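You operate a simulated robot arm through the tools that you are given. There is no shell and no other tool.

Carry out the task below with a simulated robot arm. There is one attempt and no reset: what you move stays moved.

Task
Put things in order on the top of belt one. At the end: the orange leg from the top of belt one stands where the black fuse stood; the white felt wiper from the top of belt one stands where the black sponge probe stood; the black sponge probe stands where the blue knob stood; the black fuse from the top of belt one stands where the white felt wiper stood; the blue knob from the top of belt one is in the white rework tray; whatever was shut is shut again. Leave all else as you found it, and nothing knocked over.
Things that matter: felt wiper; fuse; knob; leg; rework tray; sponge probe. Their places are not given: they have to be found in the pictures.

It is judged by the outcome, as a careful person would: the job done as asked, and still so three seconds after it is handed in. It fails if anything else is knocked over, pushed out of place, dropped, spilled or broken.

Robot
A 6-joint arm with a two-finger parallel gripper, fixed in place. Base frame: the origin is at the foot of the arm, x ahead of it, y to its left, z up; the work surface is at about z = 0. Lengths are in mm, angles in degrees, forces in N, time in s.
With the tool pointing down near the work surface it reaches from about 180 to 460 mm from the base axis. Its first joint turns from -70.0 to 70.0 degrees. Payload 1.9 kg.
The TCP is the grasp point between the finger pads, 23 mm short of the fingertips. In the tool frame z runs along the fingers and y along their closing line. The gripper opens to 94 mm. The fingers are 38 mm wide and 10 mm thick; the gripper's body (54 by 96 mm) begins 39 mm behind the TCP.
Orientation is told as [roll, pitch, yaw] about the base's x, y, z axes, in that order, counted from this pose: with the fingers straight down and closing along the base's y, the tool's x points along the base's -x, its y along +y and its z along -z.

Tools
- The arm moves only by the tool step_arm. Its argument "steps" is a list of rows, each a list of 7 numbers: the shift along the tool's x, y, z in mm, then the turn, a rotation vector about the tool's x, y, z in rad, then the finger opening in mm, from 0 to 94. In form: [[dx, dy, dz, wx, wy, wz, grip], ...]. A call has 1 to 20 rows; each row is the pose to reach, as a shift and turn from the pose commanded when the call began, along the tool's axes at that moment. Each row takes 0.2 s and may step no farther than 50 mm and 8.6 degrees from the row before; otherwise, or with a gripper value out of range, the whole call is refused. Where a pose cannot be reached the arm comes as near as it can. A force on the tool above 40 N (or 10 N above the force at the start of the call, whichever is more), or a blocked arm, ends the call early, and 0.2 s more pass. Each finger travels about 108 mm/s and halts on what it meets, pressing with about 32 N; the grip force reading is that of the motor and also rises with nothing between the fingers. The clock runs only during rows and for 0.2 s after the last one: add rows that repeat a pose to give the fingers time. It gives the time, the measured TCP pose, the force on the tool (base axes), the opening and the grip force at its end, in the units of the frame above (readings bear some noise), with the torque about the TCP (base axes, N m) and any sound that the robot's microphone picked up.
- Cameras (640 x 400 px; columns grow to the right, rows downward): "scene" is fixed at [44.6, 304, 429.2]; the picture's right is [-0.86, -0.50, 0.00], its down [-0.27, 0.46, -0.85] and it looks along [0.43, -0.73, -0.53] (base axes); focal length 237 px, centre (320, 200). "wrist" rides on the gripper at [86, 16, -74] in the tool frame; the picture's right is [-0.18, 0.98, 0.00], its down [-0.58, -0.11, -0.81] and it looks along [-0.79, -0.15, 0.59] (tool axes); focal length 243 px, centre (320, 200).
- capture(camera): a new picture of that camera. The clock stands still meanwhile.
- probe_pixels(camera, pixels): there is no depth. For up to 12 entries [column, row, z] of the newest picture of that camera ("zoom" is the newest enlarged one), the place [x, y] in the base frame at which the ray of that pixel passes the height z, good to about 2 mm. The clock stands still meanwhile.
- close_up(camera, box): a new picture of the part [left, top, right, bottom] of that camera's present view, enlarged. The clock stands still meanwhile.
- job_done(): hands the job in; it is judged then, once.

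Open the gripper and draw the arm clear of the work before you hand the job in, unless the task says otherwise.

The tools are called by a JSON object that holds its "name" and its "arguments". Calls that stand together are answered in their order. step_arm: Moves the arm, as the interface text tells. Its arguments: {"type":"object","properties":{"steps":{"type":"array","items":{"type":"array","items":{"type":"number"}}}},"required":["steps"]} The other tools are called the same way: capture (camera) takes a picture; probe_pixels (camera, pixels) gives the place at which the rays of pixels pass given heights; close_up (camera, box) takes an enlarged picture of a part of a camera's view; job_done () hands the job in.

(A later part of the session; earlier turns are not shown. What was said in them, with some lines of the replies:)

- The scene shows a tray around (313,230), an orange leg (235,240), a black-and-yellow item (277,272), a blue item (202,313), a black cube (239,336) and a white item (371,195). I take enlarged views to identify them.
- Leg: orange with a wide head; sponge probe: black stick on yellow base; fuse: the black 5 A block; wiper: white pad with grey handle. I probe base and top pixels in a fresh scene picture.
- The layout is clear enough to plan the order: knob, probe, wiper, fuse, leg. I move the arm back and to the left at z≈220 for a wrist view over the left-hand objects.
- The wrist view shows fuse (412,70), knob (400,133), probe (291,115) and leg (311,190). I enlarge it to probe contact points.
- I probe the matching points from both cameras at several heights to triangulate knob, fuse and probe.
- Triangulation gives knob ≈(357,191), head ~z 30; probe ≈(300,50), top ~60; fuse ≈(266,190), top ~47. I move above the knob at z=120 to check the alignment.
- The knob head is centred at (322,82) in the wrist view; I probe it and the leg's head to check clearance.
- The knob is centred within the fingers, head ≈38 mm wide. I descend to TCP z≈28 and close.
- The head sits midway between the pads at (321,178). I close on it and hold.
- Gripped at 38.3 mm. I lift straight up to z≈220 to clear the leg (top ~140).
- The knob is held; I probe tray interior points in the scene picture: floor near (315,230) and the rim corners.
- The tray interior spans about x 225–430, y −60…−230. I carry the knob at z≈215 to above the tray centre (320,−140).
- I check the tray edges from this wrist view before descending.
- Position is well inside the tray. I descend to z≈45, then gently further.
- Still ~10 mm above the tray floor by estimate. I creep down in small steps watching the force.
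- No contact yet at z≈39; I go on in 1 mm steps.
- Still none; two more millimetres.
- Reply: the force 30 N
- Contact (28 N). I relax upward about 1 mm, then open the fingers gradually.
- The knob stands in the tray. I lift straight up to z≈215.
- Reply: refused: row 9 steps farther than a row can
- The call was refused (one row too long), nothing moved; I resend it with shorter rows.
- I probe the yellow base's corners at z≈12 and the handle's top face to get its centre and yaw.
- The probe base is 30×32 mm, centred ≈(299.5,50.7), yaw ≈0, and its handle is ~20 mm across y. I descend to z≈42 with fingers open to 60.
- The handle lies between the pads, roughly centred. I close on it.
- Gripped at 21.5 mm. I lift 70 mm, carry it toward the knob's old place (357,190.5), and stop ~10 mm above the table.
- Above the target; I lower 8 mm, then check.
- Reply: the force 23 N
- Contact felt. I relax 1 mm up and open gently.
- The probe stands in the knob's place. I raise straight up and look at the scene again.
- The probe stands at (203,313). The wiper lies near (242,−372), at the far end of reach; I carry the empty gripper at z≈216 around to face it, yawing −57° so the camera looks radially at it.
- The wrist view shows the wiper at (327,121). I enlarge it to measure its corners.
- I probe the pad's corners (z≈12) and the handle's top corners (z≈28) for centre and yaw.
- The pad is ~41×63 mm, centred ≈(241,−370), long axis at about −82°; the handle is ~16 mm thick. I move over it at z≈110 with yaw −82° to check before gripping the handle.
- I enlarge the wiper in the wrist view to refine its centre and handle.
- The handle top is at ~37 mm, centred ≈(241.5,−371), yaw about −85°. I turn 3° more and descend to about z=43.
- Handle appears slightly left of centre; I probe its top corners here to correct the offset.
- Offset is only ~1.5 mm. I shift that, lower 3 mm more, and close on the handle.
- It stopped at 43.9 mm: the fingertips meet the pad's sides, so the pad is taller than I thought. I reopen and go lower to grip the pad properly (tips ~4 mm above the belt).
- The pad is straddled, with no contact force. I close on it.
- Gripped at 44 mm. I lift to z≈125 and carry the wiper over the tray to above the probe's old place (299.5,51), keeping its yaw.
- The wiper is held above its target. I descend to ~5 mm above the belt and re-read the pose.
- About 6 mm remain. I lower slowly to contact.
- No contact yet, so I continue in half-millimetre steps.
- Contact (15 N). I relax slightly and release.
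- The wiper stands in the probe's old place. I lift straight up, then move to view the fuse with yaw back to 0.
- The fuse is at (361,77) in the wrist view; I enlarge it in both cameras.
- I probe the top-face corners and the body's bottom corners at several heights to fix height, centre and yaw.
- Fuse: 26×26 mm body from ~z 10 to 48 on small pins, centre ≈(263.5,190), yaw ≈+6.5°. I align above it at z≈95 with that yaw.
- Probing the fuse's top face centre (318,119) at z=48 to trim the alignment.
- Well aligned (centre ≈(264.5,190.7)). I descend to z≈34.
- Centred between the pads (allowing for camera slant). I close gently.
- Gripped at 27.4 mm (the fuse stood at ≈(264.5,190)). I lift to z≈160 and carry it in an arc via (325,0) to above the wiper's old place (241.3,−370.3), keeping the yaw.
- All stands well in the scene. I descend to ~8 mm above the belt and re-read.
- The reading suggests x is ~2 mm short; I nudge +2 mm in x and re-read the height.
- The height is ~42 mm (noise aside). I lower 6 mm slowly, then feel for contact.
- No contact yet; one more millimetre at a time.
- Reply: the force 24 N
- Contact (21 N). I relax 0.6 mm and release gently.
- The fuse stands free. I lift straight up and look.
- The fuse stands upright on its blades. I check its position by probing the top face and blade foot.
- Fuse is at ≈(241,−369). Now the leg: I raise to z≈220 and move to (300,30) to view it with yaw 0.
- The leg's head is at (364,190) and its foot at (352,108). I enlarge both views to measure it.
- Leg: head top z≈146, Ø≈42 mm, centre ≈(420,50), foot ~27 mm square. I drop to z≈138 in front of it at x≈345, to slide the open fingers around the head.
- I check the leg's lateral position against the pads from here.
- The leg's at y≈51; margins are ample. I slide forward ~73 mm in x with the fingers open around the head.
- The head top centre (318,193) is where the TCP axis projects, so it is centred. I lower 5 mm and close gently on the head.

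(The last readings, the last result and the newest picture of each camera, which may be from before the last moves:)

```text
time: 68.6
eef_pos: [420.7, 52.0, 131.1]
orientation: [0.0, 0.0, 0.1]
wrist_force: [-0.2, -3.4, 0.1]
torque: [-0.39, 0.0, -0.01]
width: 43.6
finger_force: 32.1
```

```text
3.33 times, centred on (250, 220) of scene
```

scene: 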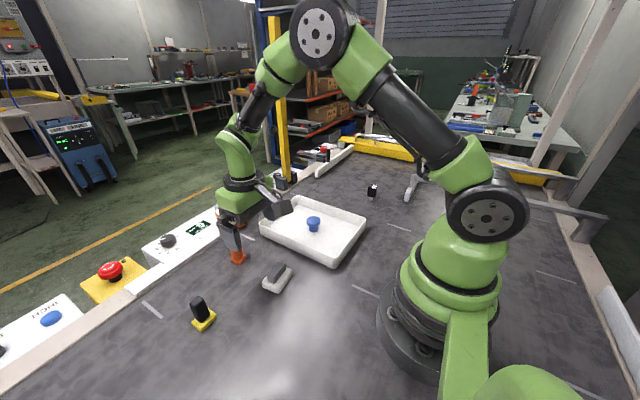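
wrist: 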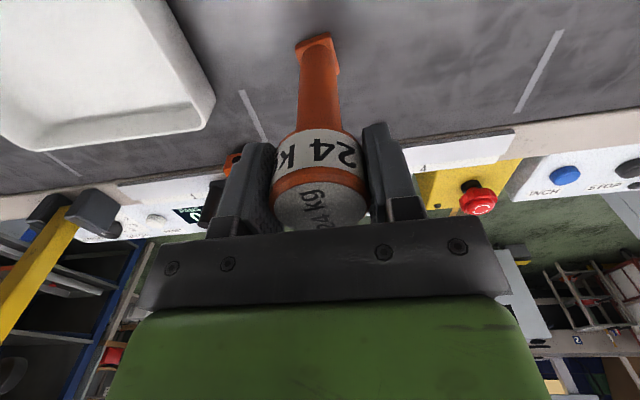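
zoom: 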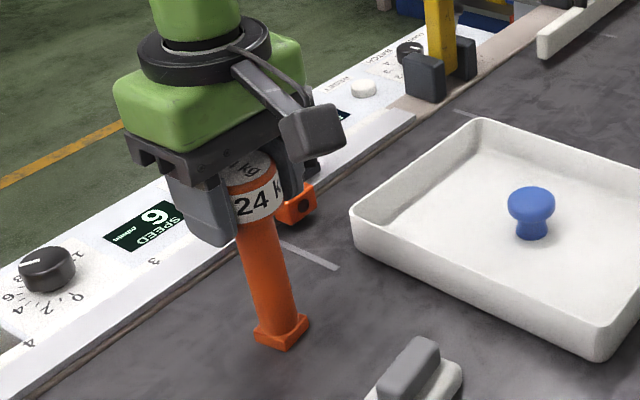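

Gripped at 43.6 mm. I lift a few millimetres to feel its weight.

{"name": "step_arm", "arguments": {"steps": [[0, 0, -2, 0, 0, 0, 28], [0, 0, -6, 0, 0, 0, 28], [0, 0, -12, 0, 0, 0, 28], [0, 0, -12, 0, 0, 0, 28]]}}

{"name": "close_up", "arguments": {"camera": "scene", "box": [190, 160, 310, 280]}}

```text
time: 69.6
eef_pos: [421.5, 51.4, 143.5]
orientation: [0.0, -0.1, 0.1]
wrist_force: [-0.5, -0.5, -8.3]
torque: [0.03, -0.02, -0.04]
width: 43.5
finger_force: 32.1
```

```text
3.33 times, centred on (250, 220) of scene
```

zoom: 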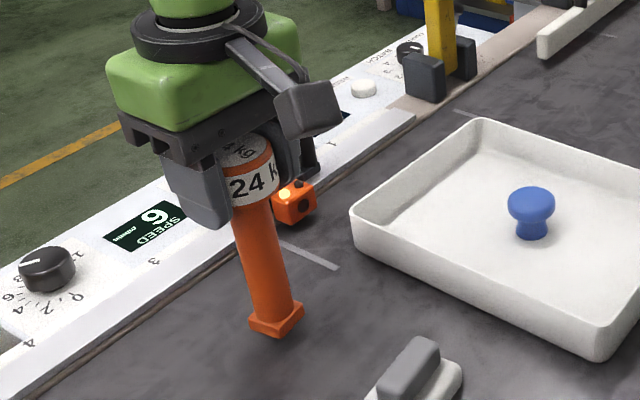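

Weight ≈8 N, held well. I carry the leg at modest speed to above the fuse's old place (264.5,190), rising so its foot (~80 mm up) clears the probe and wiper.

{"name": "step_arm", "arguments": {"steps": [[3, 3, -10, 0, 0, 0, 28], [12, 10, -24, 0, 0, 0, 28], [24, 21, -38, 0, 0, 0, 28], [40, 35, -52, 0, 0, 0, 28], [58, 51, -62, 0, 0, 0, 28], [77, 68, -68, 0, 0, 0, 28], [96, 85, -68, 0, 0, 0, 28], [114, 101, -68, 0, 0, 0, 28], [131, 116, -68, 0, 0, 0, 28], [145, 128, -68, 0, 0, 0, 28], [153, 135.5, -68, 0, 0, 0, 28], [156.5, 138.7, -68, 0, 0, 0, 28], [156.5, 138.7, -68, 0, 0, 0, 28]]}}

{"name": "capture", "arguments": {"camera": "wrist"}}

{"name": "capture", "arguments": {"camera": "scene"}}

```text
time: 72.4
eef_pos: [265.0, 189.4, 213.5]
orientation: [0.0, 0.0, 0.1]
wrist_force: [-0.4, 0.3, -7.9]
torque: [0.01, 0.01, -0.01]
width: 43.2
finger_force: 32.2
```

```text
taken
```

wrist: 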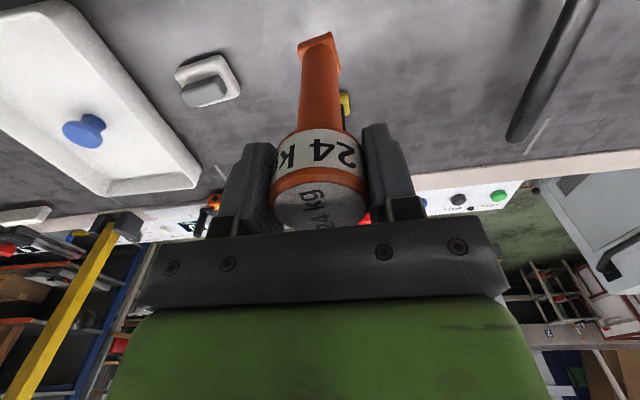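

```text
taken
```

scene: 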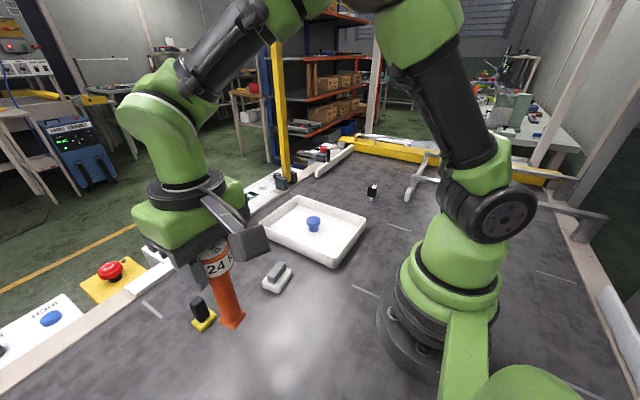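

Over the target. I lower by 72 mm, leaving ~8 mm.

{"name": "step_arm", "arguments": {"steps": [[0, 0, 15, 0, 0, 0, 28], [0, 0, 35, 0, 0, 0, 28], [0, 0, 55, 0, 0, 0, 28], [0, 0, 68, 0, 0, 0, 28], [0, 0, 72, 0, 0, 0, 28], [0, 0, 72, 0, 0, 0, 28]]}}

{"name": "capture", "arguments": {"camera": "wrist"}}

{"name": "close_up", "arguments": {"camera": "scene", "box": [160, 250, 320, 380]}}

```text
time: 73.8
eef_pos: [263.1, 192.0, 140.1]
orientation: [0.0, 0.0, 0.0]
wrist_force: [-1.0, 0.2, -7.2]
torque: [-0.01, -0.01, -0.03]
width: 43.3
finger_force: 31.9
```

```text
taken
```

wrist: 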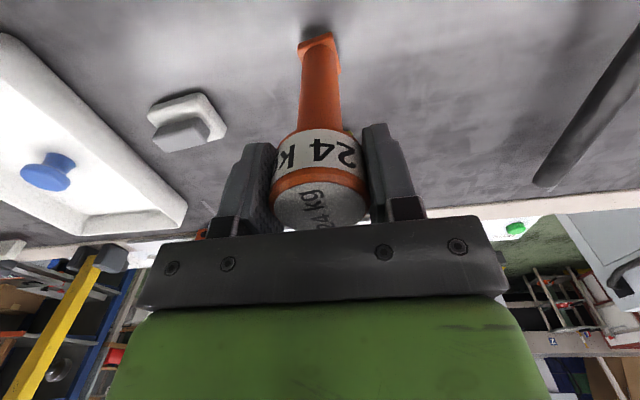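

```text
3.08 times, centred on (240, 315) of scene
```

zoom: 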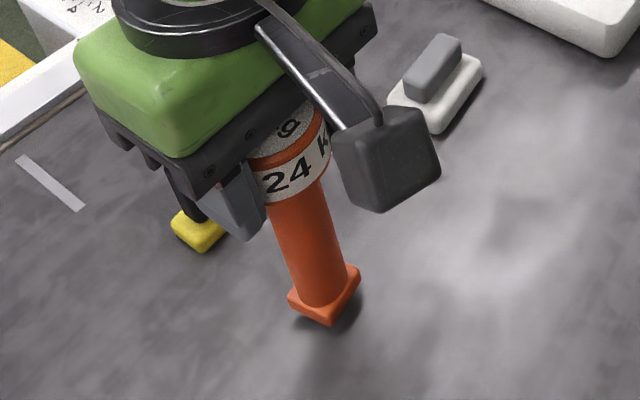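

About 8 mm remain. I lower 6 mm, then feel for contact.

{"name": "step_arm", "arguments": {"steps": [[0, 0, 2, 0, 0, 0, 28], [0, 0, 4, 0, 0, 0, 28], [0, 0, 6, 0, 0, 0, 28], [0, 0, 6.5, 0, 0, 0, 28], [0, 0, 6.5, 0, 0, 0, 28]]}}

{"name": "step_arm", "arguments": {"steps": [[0, 0, 0.4, 0, 0, 0, 28], [0, 0, 0.8, 0, 0, 0, 28], [0, 0, 0.8, 0, 0, 0, 28]]}}

```text
time: 75.0
eef_pos: [266.2, 190.1, 134.0]
orientation: [0.0, -0.1, 0.2]
wrist_force: [1.0, -0.2, -7.7]
torque: [0.01, 0.02, -0.01]
width: 43.1
finger_force: 32.1
```

```text
time: 75.8
eef_pos: [264.8, 189.0, 134.5]
orientation: [0.0, 0.0, 0.0]
wrist_force: [-0.2, -0.2, -8.3]
torque: [-0.02, 0.01, 0.0]
width: 43.7
finger_force: 32.1
```

Still the full weight (−8 N) in the gripper; continue down.

{"name": "step_arm", "arguments": {"steps": [[0, 0, 0.4, 0, 0, 0, 28], [0, 0, 0.8, 0, 0, 0, 28], [0, 0, 0.8, 0, 0, 0, 28]]}}

{"name": "step_arm", "arguments": {"steps": [[0, 0, 0.3, 0, 0, 0, 28], [0, 0, 0.6, 0, 0, 0, 28], [0, 0, 0.6, 0, 0, 0, 28]]}}

```text
time: 76.6
eef_pos: [263.4, 189.6, 132.1]
orientation: [0.0, 0.0, 0.0]
wrist_force: [1.3, 0.4, -7.4]
torque: [0.02, 0.01, 0.01]
width: 43.8
finger_force: 32.1
```

```text
time: 77.4
eef_pos: [264.3, 190.6, 132.5]
orientation: [0.1, 0.0, 0.1]
wrist_force: [-0.3, 0.5, -6.9]
torque: [0.01, -0.02, 0.0]
width: 43.5
finger_force: 32.4
```

{"name": "step_arm", "arguments": {"steps": [[0, 0, 0.3, 0, 0, 0, 28], [0, 0, 0.6, 0, 0, 0, 28], [0, 0, 0.6, 0, 0, 0, 28]]}}

```text
time: 78.2
eef_pos: [262.3, 190.1, 132.5]
orientation: [0.1, 0.0, 0.0]
wrist_force: [0.5, -0.8, -7.7]
torque: [0.0, 0.02, 0.02]
width: 43.4
finger_force: 32.2
```

Still hanging free; another 0.6 mm.

{"name": "step_arm", "arguments": {"steps": [[0, 0, 0.3, 0, 0, 0, 28], [0, 0, 0.6, 0, 0, 0, 28], [0, 0, 0.6, 0, 0, 0, 28]]}}

```text
time: 79.0
eef_pos: [263.1, 190.2, 130.5]
orientation: [0.0, 0.1, 0.2]
wrist_force: [-1.1, -0.5, -7.5]
torque: [-0.02, 0.0, -0.04]
width: 43.7
finger_force: 31.5
```

{"name": "step_arm", "arguments": {"steps": [[0, 0, 0.3, 0, 0, 0, 28], [0, 0, 0.6, 0, 0, 0, 28], [0, 0, 0.6, 0, 0, 0, 28]]}}

{"name": "close_up", "arguments": {"camera": "scene", "box": [210, 300, 290, 360]}}

```text
time: 79.8
eef_pos: [262.9, 190.3, 131.5]
orientation: [0.0, 0.0, 0.0]
wrist_force: [-7.4, -7.7, 21.8]
torque: [-0.62, 0.54, -0.04]
width: 43.4
finger_force: 32.7
```

```text
6.67 times, centred on (250, 330) of scene
```

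zoom: 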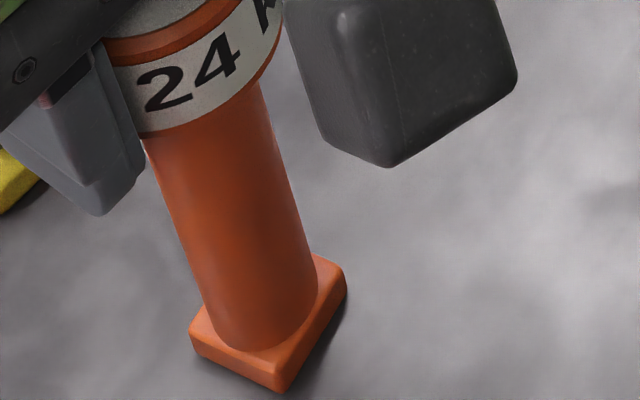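

Contact made (≈+30 N). I relax 0.4 mm and check before releasing.

{"name": "step_arm", "arguments": {"steps": [[0, 0, -0.2, 0, 0, 0, 28], [0, 0, -0.4, 0, 0, 0, 28], [0, 0, -0.4, 0, 0, 0, 28]]}}

```text
time: 80.6
eef_pos: [263.3, 190.2, 130.7]
orientation: [0.1, -0.2, 0.1]
wrist_force: [1.3, -9.8, 27.0]
torque: [-0.74, -0.33, 0.02]
width: 43.3
finger_force: 32.3
```

Still 27 N of load; I relax another 0.5 mm.

{"name": "step_arm", "arguments": {"steps": [[0, 0, -0.25, 0, 0, 0, 28], [0, 0, -0.5, 0, 0, 0, 28], [0, 0, -0.5, 0, 0, 0, 28]]}}

```text
time: 81.4
eef_pos: [263.2, 189.4, 131.1]
orientation: [0.0, 0.2, 0.0]
wrist_force: [3.3, 0.5, -3.3]
torque: [0.29, -0.45, -0.03]
width: 43.6
finger_force: 32.1
```

Now it rests mostly on its foot. I open slowly and evenly.

{"name": "step_arm", "arguments": {"steps": [[0, 0, 0, 0, 0, 0, 40], [0, 0, 0, 0, 0, 0, 43], [0, 0, 0, 0, 0, 0, 45], [0, 0, 0, 0, 0, 0, 48], [0, 0, 0, 0, 0, 0, 54], [0, 0, 0, 0, 0, 0, 64], [0, 0, 0, 0, 0, 0, 80], [0, 0, 0, 0, 0, 0, 94], [0, 0, 0, 0, 0, 0, 94]]}}

{"name": "capture", "arguments": {"camera": "wrist"}}

{"name": "close_up", "arguments": {"camera": "scene", "box": [160, 250, 320, 380]}}

```text
time: 83.4
eef_pos: [262.7, 189.3, 131.0]
orientation: [0.0, 0.0, 0.0]
wrist_force: [-0.2, 0.9, -0.6]
torque: [0.0, 0.03, 0.0]
width: 94.0
finger_force: 0.1
```

```text
taken
```

wrist: 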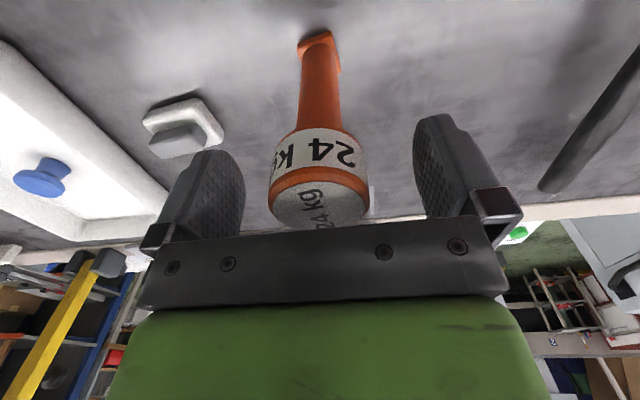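

```text
3.08 times, centred on (240, 315) of scene
```

zoom: 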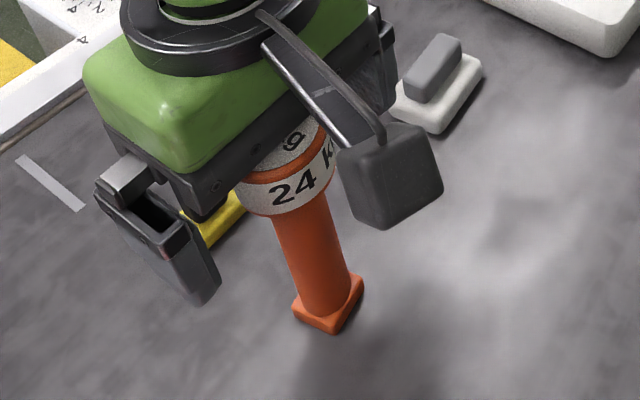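

The leg stands free between the open fingers. I lift straight up 110 mm.

{"name": "step_arm", "arguments": {"steps": [[0, 0, -15, 0, 0, 0, 94], [0, 0, -40, 0, 0, 0, 94], [0, 0, -75, 0, 0, 0, 94], [0, 0, -115, 0, 0, 0, 94], [0, -40, -125, 0, 0, 0, 94], [-10, -85, -130, 0, 0, 0, 94], [-20, -130, -140, 0, 0, 0, 94], [-30, -175, -150, 0, 0, 0, 94], [-40, -215, -160, 0, 0, 0, 94], [-40, -215, -160, 0, 0, 0, 94]]}}

{"name": "capture", "arguments": {"camera": "scene"}}

{"name": "close_up", "arguments": {"camera": "scene", "box": [180, 180, 400, 360]}}

{"name": "capture", "arguments": {"camera": "wrist"}}

```text
time: 85.6
eef_pos: [307.1, -26.0, 291.2]
orientation: [0.0, 0.0, 0.0]
wrist_force: [0.7, 0.6, -0.7]
torque: [-0.02, 0.02, 0.04]
width: 93.8
finger_force: 0.0
```

```text
taken
```

scene: 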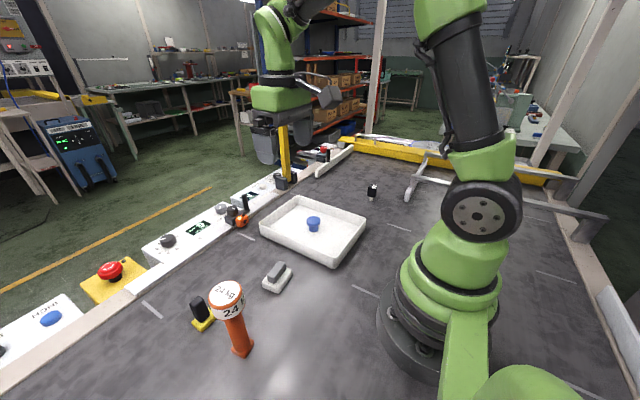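

```text
2.22 times, centred on (290, 270) of scene
```

zoom: 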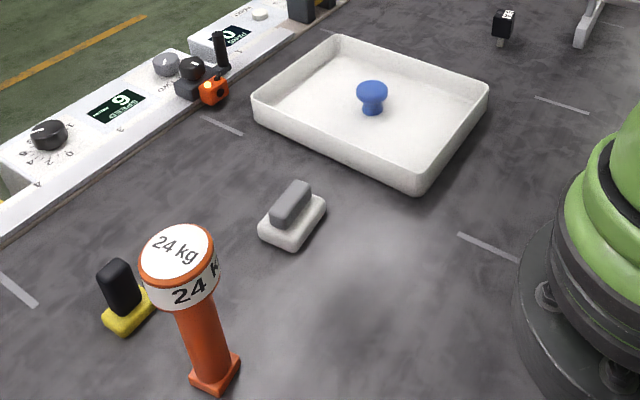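

```text
taken
```

wrist: 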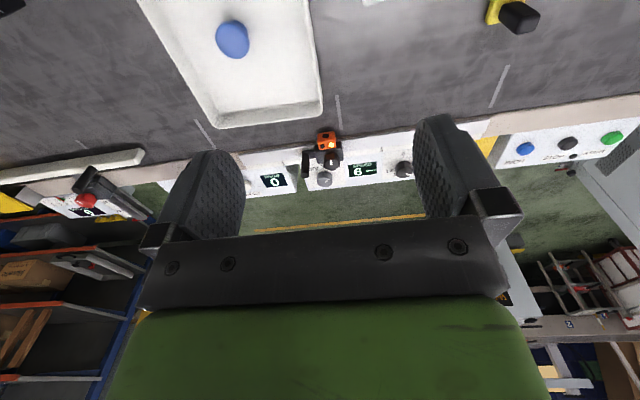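

Everything stands. I verify final positions by probing the feet in the scene picture.

{"name": "probe_pixels", "arguments": {"camera": "scene", "pixels": [[241, 357.5, 0], [231.5, 352.5, 0], [252, 346, 0], [203, 331.5, 0], [192.5, 325, 0], [214, 320, 0], [276, 292, 0], [262, 286, 0], [292, 274, 0]]}}

```text
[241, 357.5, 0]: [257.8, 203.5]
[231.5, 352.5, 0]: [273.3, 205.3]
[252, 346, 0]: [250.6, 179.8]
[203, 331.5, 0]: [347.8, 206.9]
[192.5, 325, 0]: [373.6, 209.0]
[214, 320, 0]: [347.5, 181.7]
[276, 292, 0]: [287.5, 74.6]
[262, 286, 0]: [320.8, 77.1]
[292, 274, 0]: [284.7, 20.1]
```

The measured spots match within a few millimetres: leg ≈(262,191), probe ≈(358,193), wiper ≈(302,49), fuse ≈(241,−369). The knob is in the tray, the gripper is open and the arm is clear, so I hand in the job.

{"name": "job_done", "arguments": {}}

```text
The job is handed in.
```

I've handed the job in. All five items were moved, and the last pictures showed each one standing upright. I checked their positions in the pictures, which are good to about 2 mm.

| Item | Now stands | Where it ended up (x, y in mm) | Target (x, y in mm) |
|---|---|---|---|
| Orange leg | where the black fuse stood | (262, 191) | (264.5, 190) |
| White felt wiper | where the black sponge probe stood | (302, 49) | (299.5, 51) |
| Black sponge probe | where the blue knob stood | (358, 193) | (357, 191) |
| Black fuse | where the white felt wiper stood | (241, −369) | (241, −370) |
| Blue knob | in the white rework tray | near the tray's middle | anywhere in the tray |

- **Shut things:** I didn't open anything, so there was nothing to shut again.
- **Other objects:** I saw no sign of anything else being moved or knocked over.
- **Sponge probe:** I took this to be the black stick on a yellow base, as nothing else on the belt matched the name.
- **Leg weight:** It's marked "24 kg", but it weighed only about 0.8 kg when lifted.

The gripper is open and the arm is clear of the work.
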